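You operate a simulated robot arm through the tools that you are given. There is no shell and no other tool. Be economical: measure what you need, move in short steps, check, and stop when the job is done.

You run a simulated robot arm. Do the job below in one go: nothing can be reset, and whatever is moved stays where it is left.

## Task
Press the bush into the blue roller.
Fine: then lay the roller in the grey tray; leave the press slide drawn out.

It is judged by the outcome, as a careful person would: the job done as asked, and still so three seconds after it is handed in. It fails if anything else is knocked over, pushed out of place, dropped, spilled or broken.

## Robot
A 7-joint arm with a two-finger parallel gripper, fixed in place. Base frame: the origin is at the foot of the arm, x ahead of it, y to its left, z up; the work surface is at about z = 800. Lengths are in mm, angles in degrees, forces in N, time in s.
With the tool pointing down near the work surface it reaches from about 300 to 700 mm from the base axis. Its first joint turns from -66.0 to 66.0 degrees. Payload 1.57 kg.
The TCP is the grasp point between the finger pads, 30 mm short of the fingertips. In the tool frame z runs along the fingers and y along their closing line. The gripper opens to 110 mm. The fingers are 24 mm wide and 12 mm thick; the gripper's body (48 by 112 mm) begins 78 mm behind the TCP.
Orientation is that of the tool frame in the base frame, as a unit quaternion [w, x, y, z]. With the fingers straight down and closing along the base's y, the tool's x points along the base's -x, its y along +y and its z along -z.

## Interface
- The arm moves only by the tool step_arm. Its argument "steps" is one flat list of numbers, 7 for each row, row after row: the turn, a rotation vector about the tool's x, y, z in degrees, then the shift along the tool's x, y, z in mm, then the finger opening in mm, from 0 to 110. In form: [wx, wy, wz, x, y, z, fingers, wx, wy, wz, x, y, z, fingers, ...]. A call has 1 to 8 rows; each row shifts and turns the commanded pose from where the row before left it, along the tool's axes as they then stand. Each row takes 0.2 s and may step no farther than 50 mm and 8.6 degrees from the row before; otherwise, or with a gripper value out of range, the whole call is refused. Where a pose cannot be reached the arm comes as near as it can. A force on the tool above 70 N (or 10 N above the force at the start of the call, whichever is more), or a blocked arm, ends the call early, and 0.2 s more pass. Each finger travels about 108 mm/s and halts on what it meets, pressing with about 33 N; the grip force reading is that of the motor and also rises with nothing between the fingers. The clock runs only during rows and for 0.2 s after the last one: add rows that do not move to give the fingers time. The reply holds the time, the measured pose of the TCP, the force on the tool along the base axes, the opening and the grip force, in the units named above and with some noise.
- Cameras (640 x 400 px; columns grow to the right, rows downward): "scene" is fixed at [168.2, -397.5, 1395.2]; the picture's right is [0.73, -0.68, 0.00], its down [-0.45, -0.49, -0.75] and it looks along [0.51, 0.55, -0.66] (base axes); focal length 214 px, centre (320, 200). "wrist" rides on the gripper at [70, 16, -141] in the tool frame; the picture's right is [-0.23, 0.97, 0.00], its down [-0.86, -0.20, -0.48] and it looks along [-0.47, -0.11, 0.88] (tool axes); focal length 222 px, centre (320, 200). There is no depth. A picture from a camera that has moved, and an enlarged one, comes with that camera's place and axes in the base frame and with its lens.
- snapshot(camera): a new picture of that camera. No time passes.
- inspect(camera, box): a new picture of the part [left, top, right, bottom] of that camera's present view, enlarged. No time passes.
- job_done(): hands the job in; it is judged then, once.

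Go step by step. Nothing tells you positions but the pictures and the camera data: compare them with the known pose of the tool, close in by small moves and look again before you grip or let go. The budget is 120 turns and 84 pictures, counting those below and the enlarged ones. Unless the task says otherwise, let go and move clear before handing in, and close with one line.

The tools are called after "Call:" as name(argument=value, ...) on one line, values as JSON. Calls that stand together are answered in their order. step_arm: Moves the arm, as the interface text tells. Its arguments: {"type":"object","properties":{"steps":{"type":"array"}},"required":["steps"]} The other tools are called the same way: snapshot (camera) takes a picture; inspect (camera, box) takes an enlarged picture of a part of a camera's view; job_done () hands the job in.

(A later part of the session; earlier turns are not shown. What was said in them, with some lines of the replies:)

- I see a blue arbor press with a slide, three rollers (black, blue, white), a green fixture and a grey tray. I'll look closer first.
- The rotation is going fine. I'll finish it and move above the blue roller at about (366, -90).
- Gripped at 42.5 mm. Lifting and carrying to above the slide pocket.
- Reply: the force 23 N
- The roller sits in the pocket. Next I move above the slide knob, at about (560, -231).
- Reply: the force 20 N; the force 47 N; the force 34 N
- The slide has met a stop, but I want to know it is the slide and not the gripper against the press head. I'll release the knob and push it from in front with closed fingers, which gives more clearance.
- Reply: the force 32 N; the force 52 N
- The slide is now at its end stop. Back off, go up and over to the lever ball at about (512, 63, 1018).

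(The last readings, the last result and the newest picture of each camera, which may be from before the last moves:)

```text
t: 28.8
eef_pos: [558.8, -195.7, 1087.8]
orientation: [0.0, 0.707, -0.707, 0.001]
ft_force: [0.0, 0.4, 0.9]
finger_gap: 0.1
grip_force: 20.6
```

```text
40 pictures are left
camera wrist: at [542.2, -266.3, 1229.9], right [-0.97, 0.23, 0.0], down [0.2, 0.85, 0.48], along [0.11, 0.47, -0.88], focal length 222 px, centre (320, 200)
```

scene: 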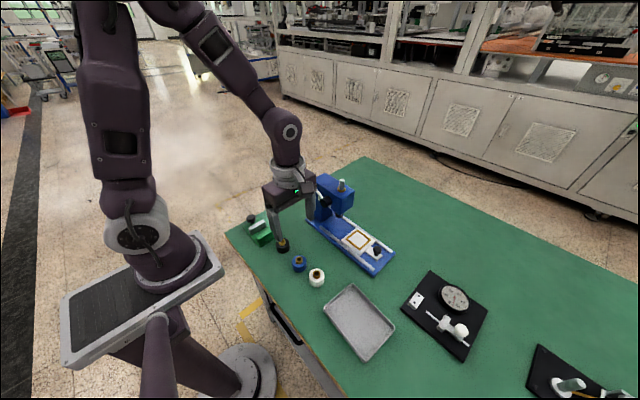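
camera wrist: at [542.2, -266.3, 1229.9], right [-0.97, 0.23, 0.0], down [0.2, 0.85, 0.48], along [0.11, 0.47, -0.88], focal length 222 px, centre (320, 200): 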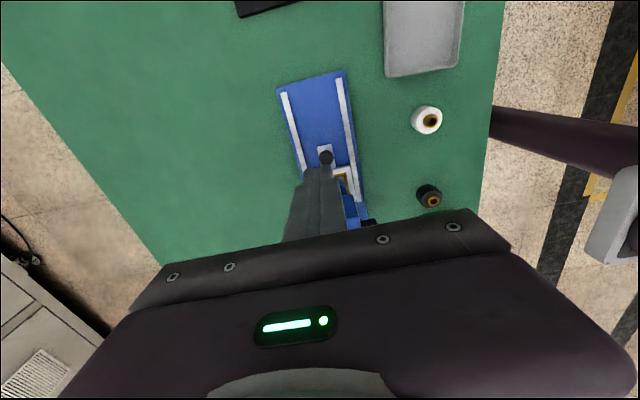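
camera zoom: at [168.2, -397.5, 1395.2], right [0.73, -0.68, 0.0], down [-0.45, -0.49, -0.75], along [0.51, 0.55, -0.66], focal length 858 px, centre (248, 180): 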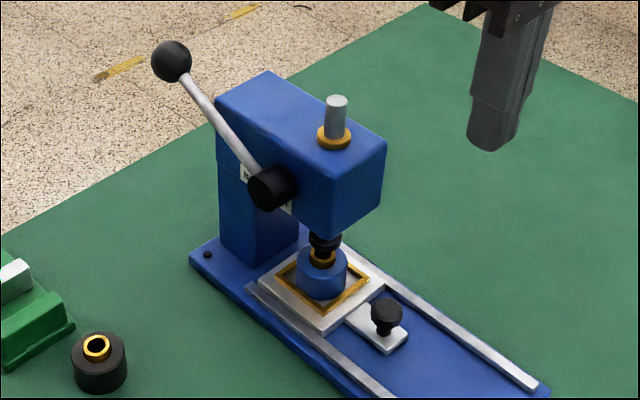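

Call:
inspect(camera="scene", box=[338, 205, 370, 237])

Call:
step_arm(steps=[0, 0, 0, -45, 8, 0, 0, 0, 0, 0, -45, 8, 0, 0, 0, 0, 0, -45, 8, 0, 0, 0, 0, 0, -45, 8, 0, 0, 0, 0, 0, -40, 8, 0, 0, 0, 0, 0, -39, 7, 0, 0, 0, 0, 0, 0, 0, 0, 0])

Call:
inspect(camera="scene", box=[270, 145, 366, 225])

Call:
snapshot(camera="wrist")

```text
12.50 times, centred on (354, 221) of scene
camera zoom: at [168.2, -397.5, 1395.2], right [0.73, -0.68, 0.0], down [-0.45, -0.49, -0.75], along [0.51, 0.55, -0.66], focal length 2681 px, centre (-105, -62)
```

zoom: 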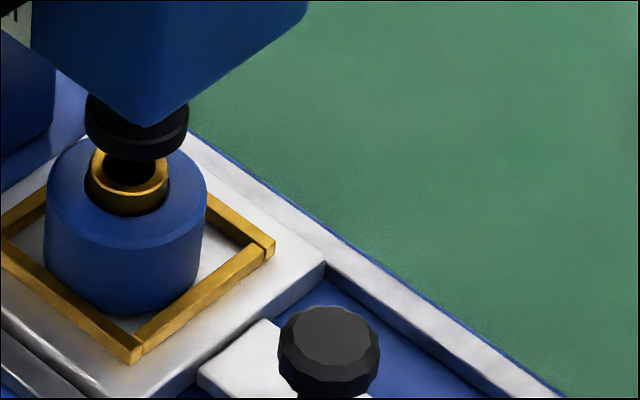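

```text
t: 30.4
eef_pos: [513.2, 63.3, 1089.7]
orientation: [0.0, -0.707, 0.707, -0.001]
ft_force: [0.5, -0.7, 0.3]
finger_gap: 0.0
grip_force: 21.5
```

```text
5.00 times, centred on (318, 185) of scene
camera zoom: at [168.2, -397.5, 1395.2], right [0.73, -0.68, 0.0], down [-0.45, -0.49, -0.75], along [0.51, 0.55, -0.66], focal length 1072 px, centre (330, 275)
```

zoom: 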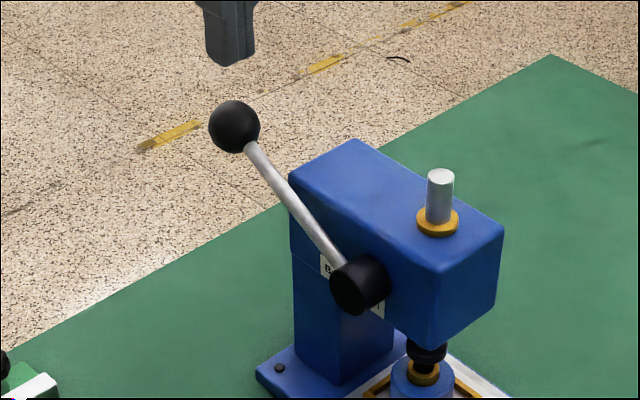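

```text
37 pictures are left
camera wrist: at [497.2, -6.3, 1231.7], right [-0.97, 0.23, 0.0], down [0.2, 0.85, 0.48], along [0.11, 0.47, -0.88], focal length 222 px, centre (320, 200)
```

wrist: 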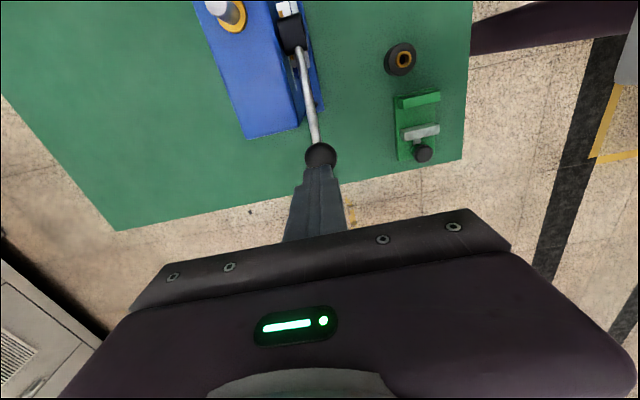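

Call:
step_arm(steps=[0, 0, 0, 0, 1, 20, 0, 0, 0, 0, 0, 0, 6, 0, 0, 0, 0, 0, 0, 4, 0, 0, 0, 0, 0, 0, 4, 0, 0, 0, 0, 0, 0, 0, 0])

Call:
inspect(camera="scene", box=[290, 145, 370, 245])

```text
t: 31.6
eef_pos: [510.8, 64.1, 1057.2]
orientation: [0.0, 0.707, -0.707, 0.0]
ft_force: [-0.4, 0.2, 1.6]
finger_gap: 0.1
grip_force: 21.9
```

```text
4.00 times, centred on (330, 195) of scene
camera zoom: at [168.2, -397.5, 1395.2], right [0.73, -0.68, 0.0], down [-0.45, -0.49, -0.75], along [0.51, 0.55, -0.66], focal length 858 px, centre (280, 220)
```

zoom: 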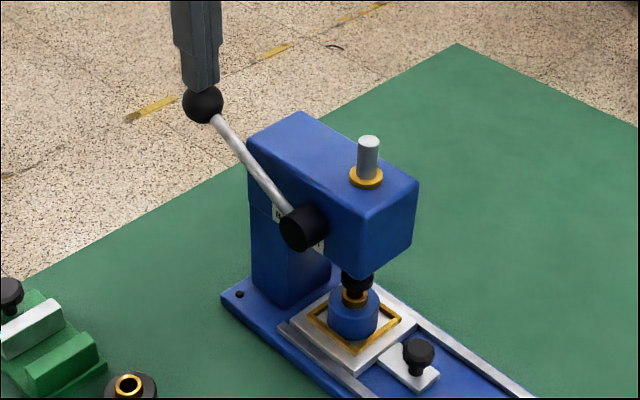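

Call:
step_arm(steps=[0, 0, 0, -2, 0, 5, 0, 0, 0, 0, -2, 0, 5, 0, 0, 0, 0, -2, 0, 5, 0, 0, 0, 0, -2, 0, 5, 0, 0, 0, 0, 0, 0, 0, 0])

Call:
inspect(camera="scene", box=[290, 145, 370, 245])

```text
t: 32.8
eef_pos: [511.4, 71.7, 1035.9]
orientation: [0.0, 0.707, -0.707, 0.0]
ft_force: [-0.2, 0.3, 1.9]
finger_gap: 0.0
grip_force: 21.0
```

```text
4.00 times, centred on (330, 195) of scene
camera zoom: at [168.1, -397.5, 1395.2], right [0.73, -0.68, 0.0], down [-0.45, -0.49, -0.75], along [0.51, 0.55, -0.66], focal length 858 px, centre (280, 220)
```

zoom: 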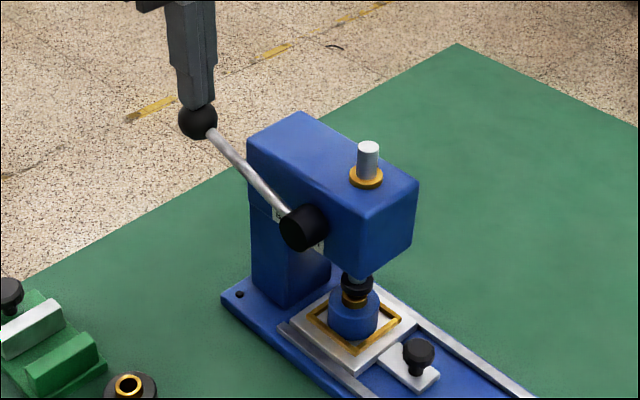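

The lever turns down and the ram drops with it. I'll keep pressing.

Call:
step_arm(steps=[0, 0, 0, -2, 0, 5, 0, 0, 0, 0, -1, 0, 5, 0, 0, 0, 0, -1, 0, 5, 0, 0, 0, 0, -1, 0, 5, 0, 0, 0, 0, 0, 0, 5, 0, 0, 0, 0, 0, 0, 0, 0])

Call:
inspect(camera="scene", box=[290, 145, 370, 245])

```text
t: 34.2
eef_pos: [510.8, 76.2, 1010.8]
orientation: [0.0, -0.706, 0.708, 0.0]
ft_force: [-0.1, -0.7, 1.3]
finger_gap: 0.0
grip_force: 21.8
```

```text
4.00 times, centred on (330, 195) of scene
camera zoom: at [168.1, -397.5, 1395.2], right [0.73, -0.68, 0.0], down [-0.45, -0.49, -0.75], along [0.51, 0.55, -0.66], focal length 858 px, centre (280, 220)
```

zoom: 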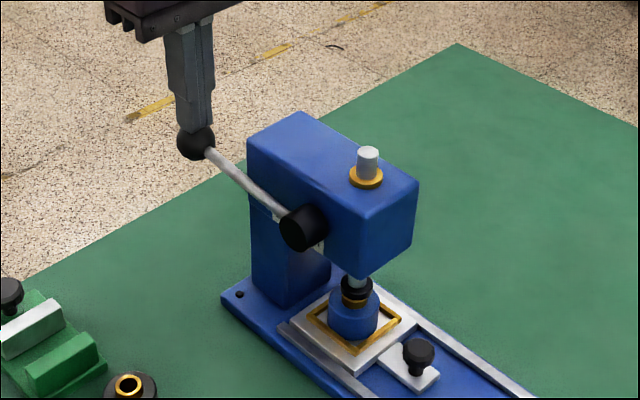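

Call:
step_arm(steps=[0, 0, 0, 0, 0, 5, 0, 0, 0, 0, 0, 0, 5, 0, 0, 0, 0, 0, 0, 5, 0, 0, 0, 0, 1, 0, 5, 0, 0, 0, 0, 1, 0, 5, 0, 0, 0, 0, 0, 0, 0, 0])

Call:
inspect(camera="scene", box=[290, 145, 370, 245])

```text
t: 35.6
eef_pos: [511.0, 74.1, 984.4]
orientation: [0.0, -0.707, 0.707, 0.0]
ft_force: [2.1, 2.4, 4.6]
finger_gap: 0.3
grip_force: 21.6
```

```text
4.00 times, centred on (330, 195) of scene
camera zoom: at [168.1, -397.5, 1395.3], right [0.73, -0.68, 0.0], down [-0.45, -0.49, -0.75], along [0.51, 0.55, -0.66], focal length 858 px, centre (280, 220)
```

zoom: 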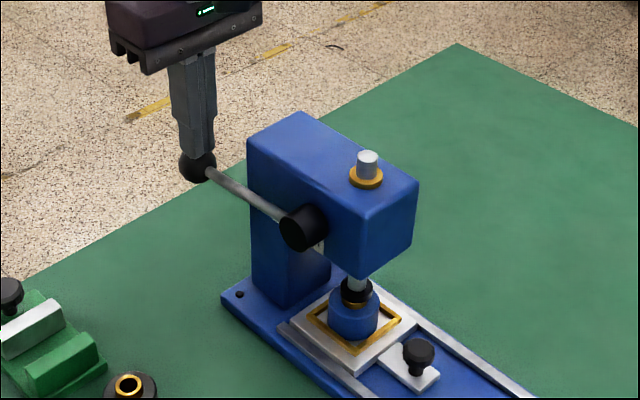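

Call:
step_arm(steps=[0, 0, 0, 1, 0, 5, 0, 0, 0, 0, 1, 0, 5, 0, 0, 0, 0, 1, 0, 5, 0, 0, 0, 0, 2, 0, 5, 0, 0, 0, 0, 0, 0, 0, 0])

Call:
inspect(camera="scene", box=[290, 145, 370, 245])

```text
t: 36.8
eef_pos: [512.9, 69.9, 965.2]
orientation: [0.0, -0.707, 0.707, 0.0]
ft_force: [0.8, 0.6, 4.2]
finger_gap: 0.0
grip_force: 21.2
```

```text
4.00 times, centred on (330, 195) of scene
camera zoom: at [168.1, -397.5, 1395.3], right [0.73, -0.68, 0.0], down [-0.45, -0.49, -0.75], along [0.51, 0.55, -0.66], focal length 858 px, centre (280, 220)
```

zoom: 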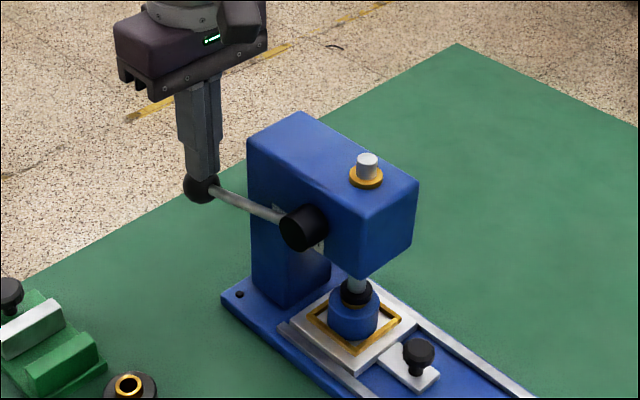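

Call:
step_arm(steps=[0, 0, 0, 1, 0, 5, 0, 0, 0, 0, 2, 0, 5, 0, 0, 0, 0, 2, 0, 5, 0, 0, 0, 0, 2, 0, 5, 0, 0, 0, 0, 0, 0, 0, 0])

Call:
inspect(camera="scene", box=[290, 145, 370, 245])

```text
t: 38.0
eef_pos: [511.3, 63.2, 946.5]
orientation: [0.0, -0.707, 0.707, 0.0]
ft_force: [1.6, 2.5, 3.5]
finger_gap: 0.0
grip_force: 21.7
```

```text
4.00 times, centred on (330, 195) of scene
camera zoom: at [168.1, -397.5, 1395.3], right [0.73, -0.68, 0.0], down [-0.45, -0.49, -0.75], along [0.51, 0.55, -0.66], focal length 858 px, centre (280, 220)
```

zoom: 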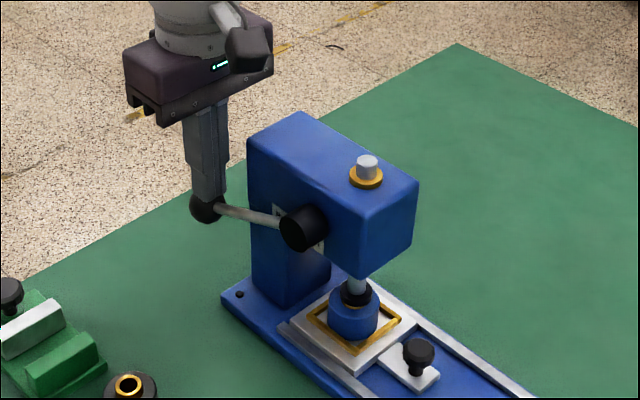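

Call:
step_arm(steps=[0, 0, 0, 2, 0, 5, 0, 0, 0, 0, 3, 0, 5, 0, 0, 0, 0, 3, 0, 5, 0, 0, 0, 0, 0, 0, 0, 0])

Call:
inspect(camera="scene", box=[335, 190, 375, 240])

```text
t: 39.0
eef_pos: [510.7, 55.7, 930.6]
orientation: [0.0, -0.707, 0.707, -0.001]
ft_force: [1.8, 2.4, 5.0]
finger_gap: 0.2
grip_force: 21.7
```

```text
8.00 times, centred on (355, 215) of scene
camera zoom: at [168.1, -397.5, 1395.3], right [0.73, -0.68, 0.0], down [-0.45, -0.49, -0.75], along [0.51, 0.55, -0.66], focal length 1716 px, centre (40, 80)
```

zoom: 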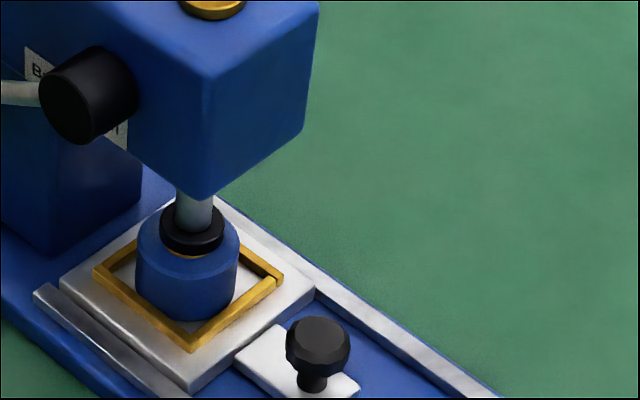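

Call:
step_arm(steps=[0, 0, 0, 2, 0, 4, 0, 0, 0, 0, 2, 0, 4, 0, 0, 0, 0, 0, 0, 0, 0])

Call:
inspect(camera="scene", box=[335, 190, 375, 240])

```text
t: 39.6
eef_pos: [512.7, 55.5, 927.8]
orientation: [-0.003, 0.708, -0.706, 0.001]
ft_force: [-9.5, 5.3, 28.3]
finger_gap: 0.0
grip_force: 21.2
stopped in row 3: the force on the tool passed its limit (the readings are from after the stop); the commanded pose is now the measured one
```

```text
8.00 times, centred on (355, 215) of scene
camera zoom: at [167.5, -397.4, 1395.4], right [0.73, -0.68, 0.0], down [-0.45, -0.49, -0.75], along [0.51, 0.55, -0.66], focal length 1716 px, centre (40, 80)
```

zoom: 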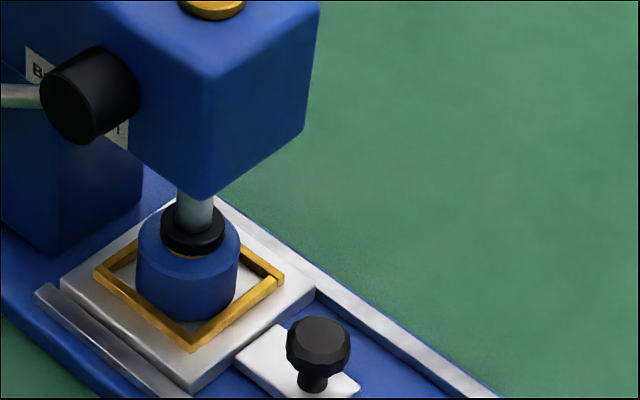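

Call:
step_arm(steps=[0, 0, 0, 0, 0, 1.5, 0, 0, 0, 0, 0, 0, 1.5, 0, 0, 0, 0, 0, 0, 1.5, 0, 0, 0, 0, 0, 0, 1.5, 0])

Call:
inspect(camera="scene", box=[343, 208, 363, 233])

```text
t: 40.2
eef_pos: [512.6, 54.4, 928.0]
orientation: [-0.005, 0.708, -0.706, 0.004]
ft_force: [-14.1, 2.7, 34.1]
finger_gap: 0.0
grip_force: 21.2
stopped in row 2: the force on the tool passed its limit (the readings are from after the stop); the commanded pose is now the measured one
```

```text
16.00 times, centred on (353, 220) of scene
camera zoom: at [167.3, -397.5, 1395.4], right [0.73, -0.68, 0.0], down [-0.45, -0.49, -0.75], along [0.51, 0.55, -0.66], focal length 3432 px, centre (-208, -128)
```

zoom: 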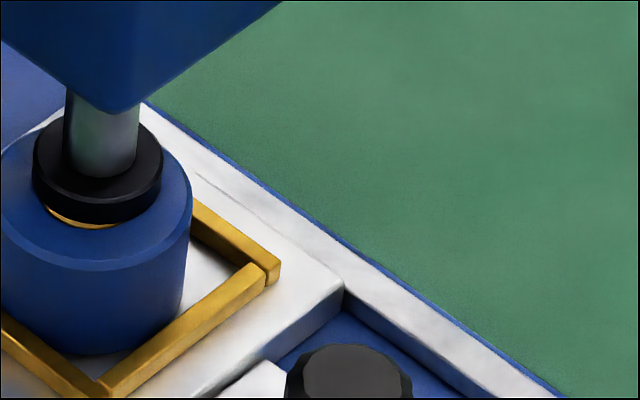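

Call:
inspect(camera="scene", box=[295, 145, 375, 235])

Call:
step_arm(steps=[0, 0, 0, 0, 0, -20, 0, 0, 0, 0, 0, 0, -20, 0, 0, 0, 0, 0, 0, 0, 0])

Call:
inspect(camera="scene", box=[295, 145, 375, 235])

```text
4.44 times, centred on (335, 190) of scene
camera zoom: at [167.3, -397.5, 1395.4], right [0.73, -0.68, 0.0], down [-0.45, -0.49, -0.75], along [0.51, 0.55, -0.66], focal length 953 px, centre (253, 244)
```

zoom: 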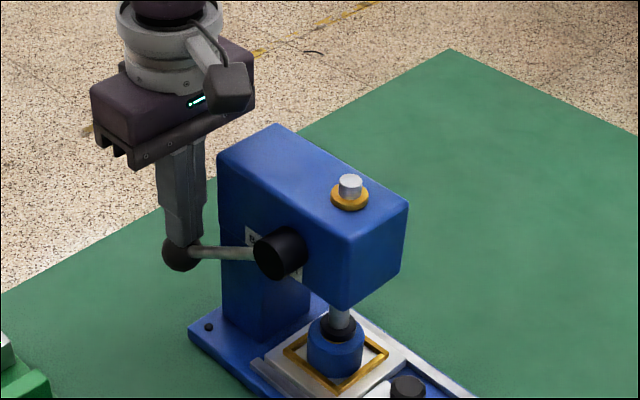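

```text
t: 41.0
eef_pos: [512.6, 53.2, 967.1]
orientation: [-0.004, 0.708, -0.706, 0.003]
ft_force: [0.5, 1.1, 3.9]
finger_gap: 0.0
grip_force: 21.2
```

```text
4.44 times, centred on (335, 190) of scene
camera zoom: at [168.1, -397.5, 1395.3], right [0.73, -0.68, 0.0], down [-0.45, -0.49, -0.75], along [0.51, 0.55, -0.66], focal length 953 px, centre (253, 244)
```

zoom: 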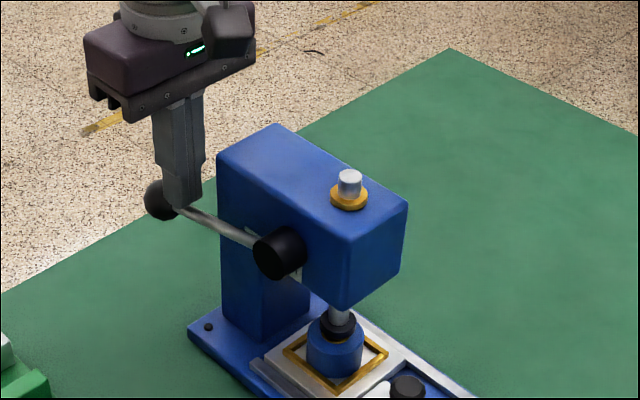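

The lever springs back with the arm. I'll let it rise under control and then check the bush.

Call:
step_arm(steps=[0, 0, 0, 0, 0, -12, 0, 0, 0, 0, 0, 0, -12, 0, 0, 0, 0, 0, 0, -12, 0, 0, 0, 0, 0, 0, -12, 0, 0, 0, 0, 0, 0, -12, 0, 0, 0, 0, 0, 0, -20, 0, 0, 0, 0, 0, 0, -40, 0, 0, 0, 0, 0, 0, 0, 0])

Call:
inspect(camera="scene", box=[295, 145, 375, 235])

Call:
inspect(camera="scene", box=[340, 208, 364, 238])

```text
t: 42.8
eef_pos: [512.0, 53.9, 1086.1]
orientation: [-0.004, 0.708, -0.706, 0.002]
ft_force: [0.0, -1.1, 0.1]
finger_gap: 0.2
grip_force: 21.5
```

```text
4.44 times, centred on (335, 190) of scene
camera zoom: at [168.2, -397.5, 1395.2], right [0.73, -0.68, 0.0], down [-0.45, -0.49, -0.75], along [0.51, 0.55, -0.66], focal length 953 px, centre (253, 244)
```

zoom: 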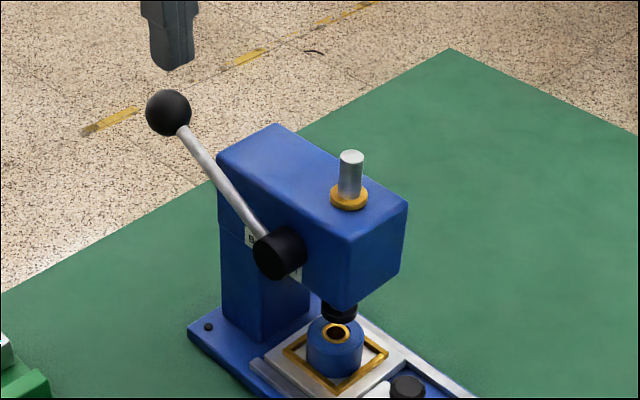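

```text
13.33 times, centred on (352, 223) of scene
camera zoom: at [168.2, -397.5, 1395.2], right [0.73, -0.68, 0.0], down [-0.45, -0.49, -0.75], along [0.51, 0.55, -0.66], focal length 2860 px, centre (-107, -107)
```

zoom: 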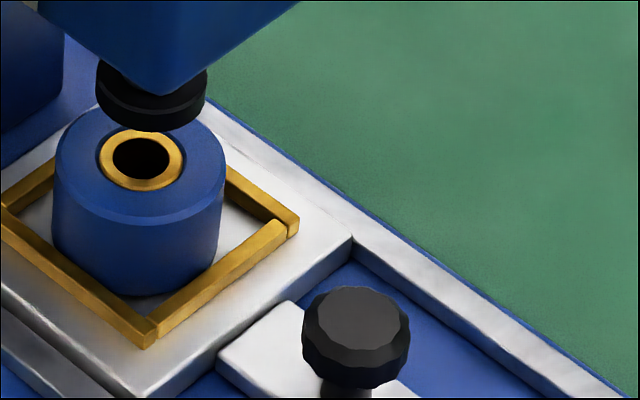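

The bush is now flush in the roller and the ram is back up. Returning to the knob to draw the slide out.

Call:
step_arm(steps=[-0.48, 0.16, 0.16, 45, -8, 0, 0, 0, 0, 0, 45, -8, 0, 0, 0, 0, 0, 45, -8, 0, 0, 0, 0, 0, 45, -8, 0, 0, 0, 0, 0, 40, -8, 0, 0, 0, 0, 0, 34, -7, 0, 10, 0, 0, 0, 0, 0, -2, 42, 0, 0, 0, 0, 0, 0, 42])

Call:
step_arm(steps=[0, 0, 0, 0, 0, 45, 42, 0, 0, 0, 0, 0, 45, 42, 0, 0, 0, 0, 0, 45, 42, 0, 0, 0, 0, 0, 45, 42, 0, 0, 0, 0, 0, 0, 42])

Call:
snapshot(camera="wrist")

```text
t: 44.6
eef_pos: [559.3, -198.3, 1088.1]
orientation: [0.0, 0.708, -0.706, 0.0]
ft_force: [0.6, 0.3, 0.3]
finger_gap: 42.1
grip_force: 0.0
```

```text
t: 45.8
eef_pos: [558.3, -202.0, 907.1]
orientation: [0.001, -0.707, 0.707, 0.0]
ft_force: [-0.5, -0.1, -1.0]
finger_gap: 41.9
grip_force: 0.0
```

```text
23 pictures are left
camera wrist: at [542.5, -271.9, 1048.6], right [-0.97, 0.23, 0.0], down [0.2, 0.86, 0.48], along [0.11, 0.47, -0.88], focal length 222 px, centre (320, 200)
```

wrist: 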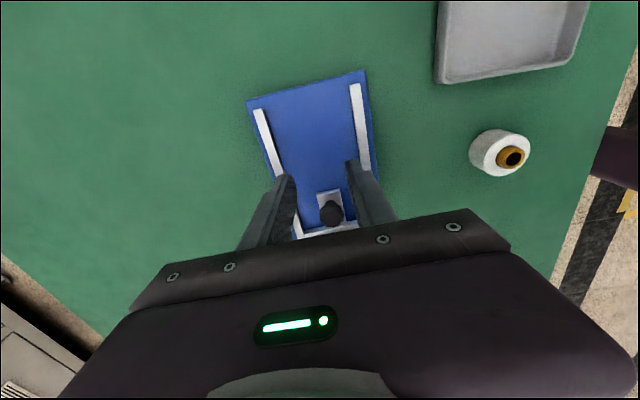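

Call:
step_arm(steps=[0, 0, 0, -25, -1, 0, 42, 0, 0, 0, -25, 0, 0, 42, 0, 0, 0, 0, 0, 20, 42, 0, 0, 0, 0, 0, 15, 42, 0, 0, 0, 0, 0, 11, 42, 0, 0, 0, 0, 0, 0, 42])

Call:
inspect(camera="wrist", box=[240, 120, 400, 260])

Call:
inspect(camera="scene", box=[325, 180, 389, 250])

```text
t: 47.2
eef_pos: [559.8, -150.0, 861.6]
orientation: [0.0, 0.707, -0.707, 0.0]
ft_force: [-0.4, 0.5, 0.5]
finger_gap: 41.7
grip_force: 0.1
```

```text
2.86 times, centred on (320, 190) of wrist
camera zoom: at [543.8, -220.6, 1003.4], right [-0.97, 0.23, 0.0], down [0.2, 0.86, 0.48], along [0.11, 0.47, -0.88], focal length 635 px, centre (320, 229)
```

zoom: 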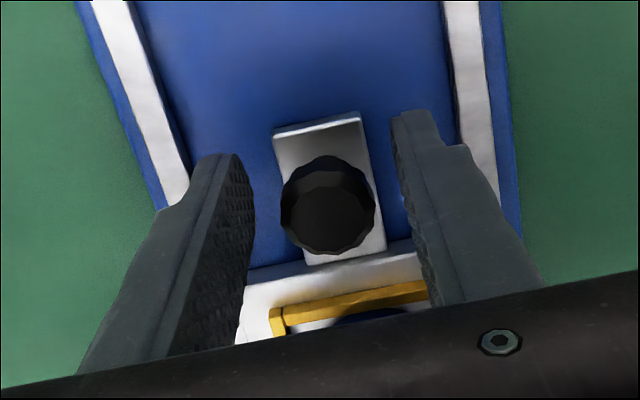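

```text
5.71 times, centred on (357, 215) of scene
camera zoom: at [168.2, -397.5, 1395.2], right [0.73, -0.68, 0.0], down [-0.45, -0.49, -0.75], along [0.51, 0.55, -0.66], focal length 1226 px, centre (109, 114)
```

zoom: 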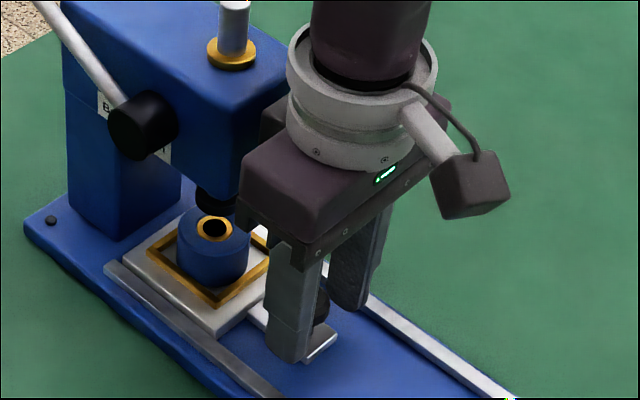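

Call:
step_arm(steps=[0, 0, 0, 0, 0, 0, 25, 0, 0, 0, 0, 0, 0, 14, 0, 0, 0, 0, 0, 0, 14, 0, 0, 0, 6, 0, 0, 14, 0, 0, 0, 9, 0, 0, 14, 0, 0, 0, 9, 0, 0, 14, 0, 0, 0, 9, 0, 0, 14, 0, 0, 0, 5, 0, 0, 14])

Call:
step_arm(steps=[0, 0, 0, 5, 0, 0, 14, 0, 0, 0, 9, 0, 0, 14, 0, 0, 0, 9, 0, 0, 14, 0, 0, 0, 9, 0, 0, 14, 0, 0, 0, 7, 0, 0, 14, 0, 0, 0, 3, 0, 0, 14, 0, 0, 0, 0, 0, 0, 14])

Call:
inspect(camera="scene", box=[325, 180, 405, 270])

```text
t: 49.0
eef_pos: [560.8, -188.6, 861.9]
orientation: [0.0, 0.707, -0.707, 0.0]
ft_force: [-5.9, 1.6, -6.0]
finger_gap: 25.8
grip_force: 36.8
```

```text
t: 50.6
eef_pos: [559.8, -230.7, 861.5]
orientation: [-0.001, 0.708, -0.706, 0.001]
ft_force: [-5.9, -0.5, 3.7]
finger_gap: 25.7
grip_force: 37.1
```

```text
4.44 times, centred on (365, 225) of scene
camera zoom: at [168.0, -397.5, 1395.3], right [0.73, -0.68, 0.0], down [-0.45, -0.49, -0.75], along [0.51, 0.55, -0.66], focal length 953 px, centre (120, 89)
```

zoom: 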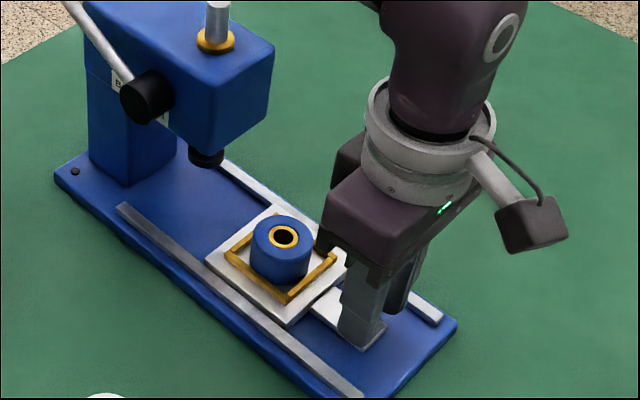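

Call:
step_arm(steps=[0, 0, 0, 3, 0, 0, 14, 0, 0, 0, 3, 0, 0, 14, 0, 0, 0, 2, 0, 0, 14, 0, 0, 0, 2, 0, 0, 14, 0, 0, 0, 2, 0, 0, 14, 0, 0, 0, 0, 0, 0, 14])

```text
t: 52.0
eef_pos: [560.6, -239.1, 861.2]
orientation: [0.0, 0.708, -0.707, -0.002]
ft_force: [-12.8, 22.4, 6.8]
finger_gap: 25.8
grip_force: 37.2
```

The slide is fully out at its stop. I'll release it and go above the roller.

Call:
step_arm(steps=[0, 0, 0, -2, 0, 0, 14, 0, 0, 0, 0, 0, 0, 42, 0, 0, 0, 0, 0, 0, 42, 0, 0, 0, 0, 0, -30, 42, 0, 0, 0, 0, 0, -30, 60, 0, 0, 0, -37, 0, 0, 70, 0, 0, 0, -38, 0, 0, 70, 0, 0, 0, 0, 0, 0, 70])

Call:
inspect(camera="wrist", box=[220, 60, 420, 240])

```text
t: 53.8
eef_pos: [559.8, -166.2, 918.7]
orientation: [0.0, -0.707, 0.707, 0.0]
ft_force: [-0.9, -0.1, -0.1]
finger_gap: 70.1
grip_force: 0.1
```

```text
2.22 times, centred on (320, 150) of wrist
camera zoom: at [543.1, -236.6, 1060.8], right [-0.97, 0.23, 0.0], down [0.2, 0.86, 0.48], along [0.11, 0.47, -0.88], focal length 494 px, centre (320, 311)
```

zoom: 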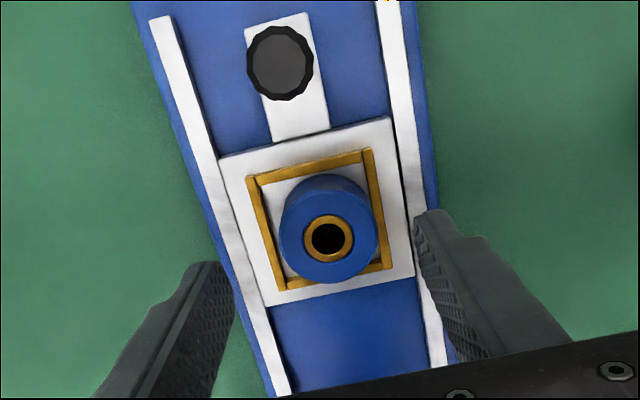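

Call:
step_arm(steps=[0, 0, 0, -6, 1.5, 20, 66, 0, 0, 0, 0, 0, 20, 62, 0, 0, 0, 0, 0, 12, 62, 0, 0, 0, 0, 0, 0, 62])

Call:
inspect(camera="wrist", box=[220, 90, 420, 250])

```text
t: 54.8
eef_pos: [559.3, -159.2, 869.5]
orientation: [0.001, 0.708, -0.707, 0.0]
ft_force: [0.2, 0.0, 0.3]
finger_gap: 61.8
grip_force: 0.0
```

```text
2.50 times, centred on (320, 170) of wrist
camera zoom: at [541.6, -229.1, 1010.9], right [-0.97, 0.23, 0.0], down [0.2, 0.86, 0.48], along [0.11, 0.47, -0.88], focal length 555 px, centre (320, 275)
```

zoom: 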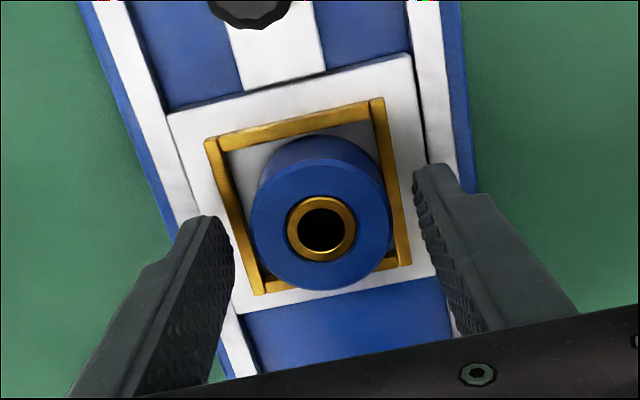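

Call:
step_arm(steps=[0, 0, 0, 0, 0, 2.5, 62, 0, 0, 0, 0, 0, 0, 48, 0, 0, 0, 0, 0, 0, 36, 0, 0, 0, 0, 0, 0, 36, 0, 0, 0, 0, 0, 0, 36])

Call:
step_arm(steps=[0, 0, 0, 0, 0, -10, 36, 0, 0, 0, 0, 0, -20, 36, 0, 0, 0, 0, 0, -30, 36, 0, 0, 0, 0, 0, 0, 36])

Call:
snapshot(camera="scene")

```text
t: 56.0
eef_pos: [559.3, -158.9, 865.6]
orientation: [0.0, 0.708, -0.706, 0.0]
ft_force: [-1.3, -0.9, 0.0]
finger_gap: 42.7
grip_force: 33.5
```

```text
t: 57.0
eef_pos: [557.3, -160.3, 930.2]
orientation: [-0.001, 0.708, -0.706, 0.0]
ft_force: [-0.7, -0.7, -1.1]
finger_gap: 42.6
grip_force: 32.9
```

```text
17 pictures are left
```

scene: 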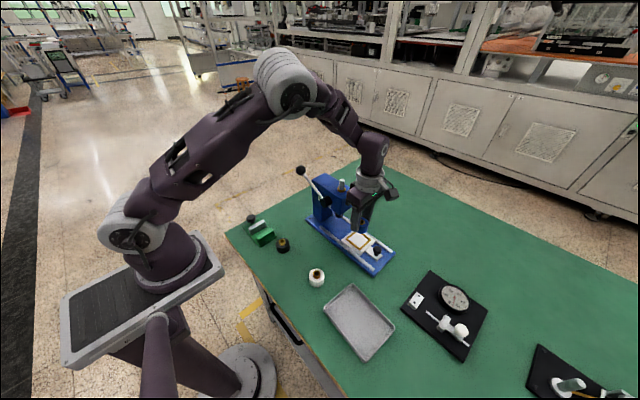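

Lifted clear. I'll carry the roller to the tray centre at about (378, -314).

Call:
step_arm(steps=[0, 0, 0, 31, 36, 0, 36, 0, 0, 0, 31, 36, 0, 36, 0, 0, 0, 31, 36, 0, 36, 0, 0, 0, 31, 36, 0, 36, 0, 0, 0, 30, 36, 0, 36, 0, 0, 0, 0, 0, 0, 36])

Call:
snapshot(camera="wrist")

Call:
inspect(camera="scene", box=[310, 240, 410, 370])

```text
t: 58.4
eef_pos: [379.2, -314.3, 928.8]
orientation: [0.0, 0.708, -0.706, 0.0]
ft_force: [0.7, -0.3, -0.3]
finger_gap: 42.6
grip_force: 33.2
```

```text
16 pictures are left
camera wrist: at [361.8, -384.7, 1070.3], right [-0.97, 0.23, 0.0], down [0.2, 0.86, 0.48], along [0.11, 0.47, -0.88], focal length 222 px, centre (320, 200)
```

wrist: 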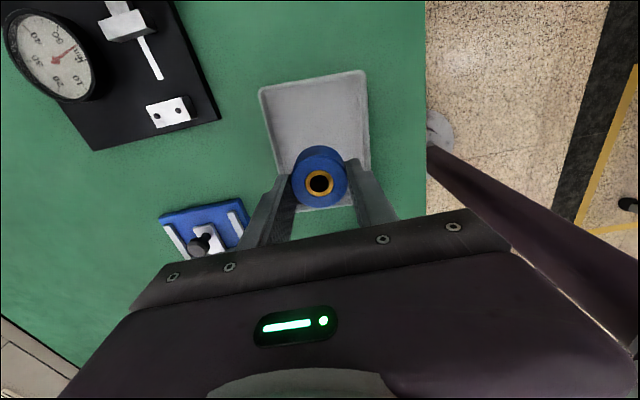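

```text
3.08 times, centred on (360, 305) of scene
camera zoom: at [168.1, -397.6, 1395.2], right [0.73, -0.68, 0.0], down [-0.45, -0.49, -0.75], along [0.51, 0.55, -0.66], focal length 660 px, centre (197, -123)
```

zoom: 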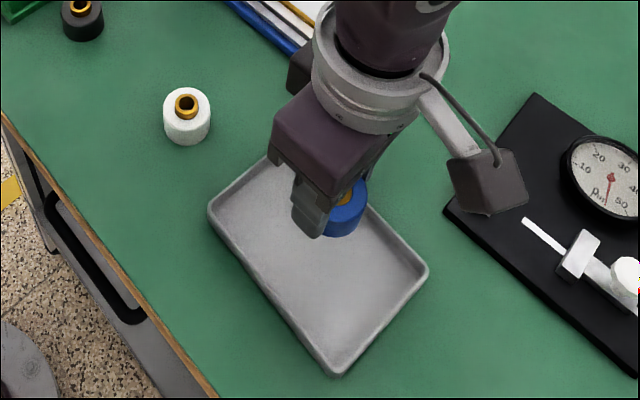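

Call:
step_arm(steps=[0, 0, 0, 0, 7, 25, 36, 0, 0, 0, 0, 0, 25, 36, 0, 0, 0, 0, 0, 20, 36, 0, 0, 0, 0, 0, 8, 36, 0, 0, 0, 0, 0, 0, 36])

Call:
inspect(camera="scene", box=[310, 260, 410, 370])

Call:
step_arm(steps=[0, 0, 0, 0, 0, 1.5, 36, 0, 0, 0, 0, 0, 1.5, 36, 0, 0, 0, 0, 0, 0, 36])

```text
t: 59.6
eef_pos: [370.8, -313.6, 849.5]
orientation: [0.0, -0.707, 0.707, 0.0]
ft_force: [-0.2, -0.6, -1.3]
finger_gap: 42.5
grip_force: 32.9
```

```text
3.64 times, centred on (360, 315) of scene
camera zoom: at [168.2, -397.5, 1395.2], right [0.73, -0.68, 0.0], down [-0.45, -0.49, -0.75], along [0.51, 0.55, -0.66], focal length 780 px, centre (174, -218)
```

zoom: 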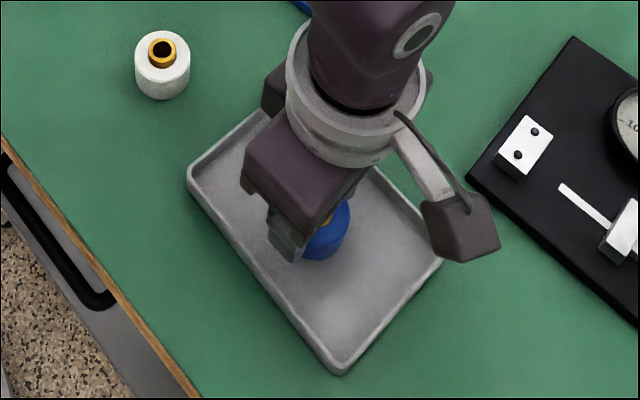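

```text
t: 60.4
eef_pos: [370.7, -315.6, 846.0]
orientation: [0.001, 0.708, -0.707, 0.0]
ft_force: [0.6, 0.3, -1.7]
finger_gap: 42.6
grip_force: 32.9
```

Call:
step_arm(steps=[0, 0, 0, 0, 0, 1, 36, 0, 0, 0, 0, 0, 0, 36])

Call:
step_arm(steps=[0, 0, 0, 0, 0, 1, 36, 0, 0, 0, 0, 0, 0, 36])

Call:
step_arm(steps=[0, 0, 0, 0, 0, 1, 36, 0, 0, 0, 0, 0, 0, 36])

```text
t: 61.0
eef_pos: [371.0, -313.3, 845.2]
orientation: [0.001, 0.708, -0.706, 0.0]
ft_force: [0.2, -0.9, -0.8]
finger_gap: 42.3
grip_force: 33.2
```

```text
t: 61.6
eef_pos: [372.0, -314.1, 844.5]
orientation: [0.0, 0.708, -0.706, 0.001]
ft_force: [0.3, 0.7, 7.6]
finger_gap: 42.9
grip_force: 32.9
```

```text
t: 62.2
eef_pos: [371.7, -313.9, 843.1]
orientation: [-0.001, -0.707, 0.708, -0.001]
ft_force: [-4.6, 3.4, 28.9]
finger_gap: 42.8
grip_force: 32.7
```

It is touching the tray floor. I'll ease off, open and rise.

Call:
step_arm(steps=[0, 0, 0, 0, 0, -1.5, 36, 0, 0, 0, 0, 0, 0, 50, 0, 0, 0, 0, 0, 0, 58, 0, 0, 0, 0, 0, -30, 58, 0, 0, 0, 0, 0, -45, 58, 0, 0, 0, 0, 0, -45, 58, 0, 0, 0, 0, 0, -45, 58, 0, 0, 0, 0, 0, 0, 58])

Call:
snapshot(camera="scene")

Call:
snapshot(camera="wrist")

Call:
inspect(camera="scene", box=[300, 160, 420, 370])

```text
t: 64.0
eef_pos: [373.1, -315.6, 1009.3]
orientation: [0.0, 0.708, -0.707, 0.001]
ft_force: [0.3, -0.7, -0.4]
finger_gap: 57.9
grip_force: 0.0
```

```text
13 pictures are left
```

scene: 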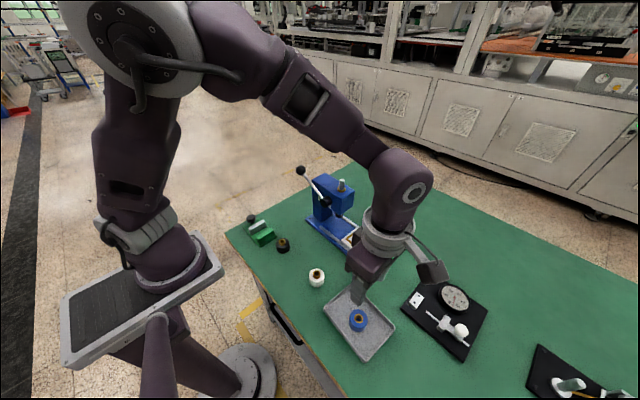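

```text
12 pictures are left
camera wrist: at [356.5, -385.3, 1150.9], right [-0.97, 0.23, 0.0], down [0.2, 0.86, 0.48], along [0.11, 0.47, -0.88], focal length 222 px, centre (320, 200)
```

wrist: 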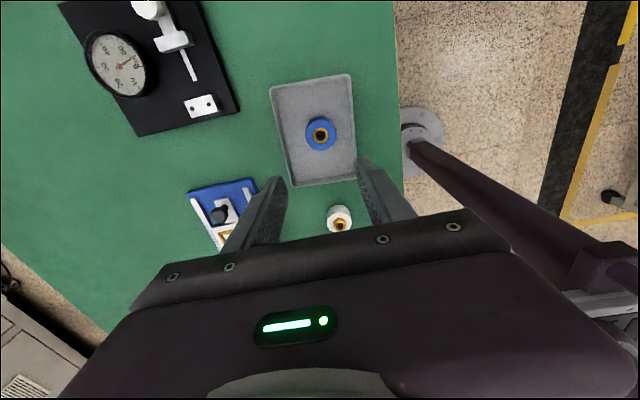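

```text
1.90 times, centred on (360, 265) of scene
camera zoom: at [168.2, -397.5, 1395.2], right [0.73, -0.68, 0.0], down [-0.45, -0.49, -0.75], along [0.51, 0.55, -0.66], focal length 408 px, centre (244, 76)
```

zoom: 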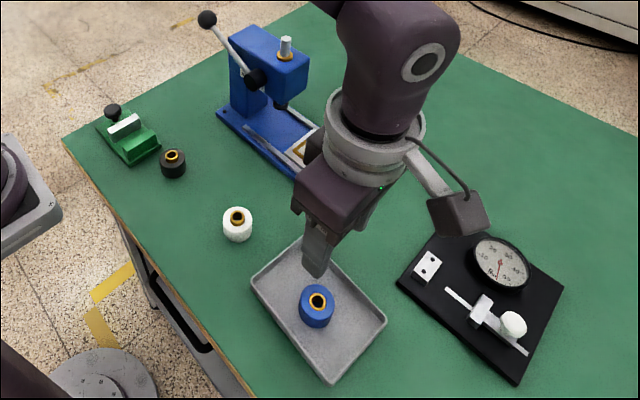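

The blue roller stands in the tray with its bush flush. The slide is drawn out, the lever is up, and nothing else has moved.

Call:
job_done()

```text
The job is handed in.
```

The bush is pressed flush into the blue roller, the roller is standing in the grey tray, and the press slide is drawn out to its stop.
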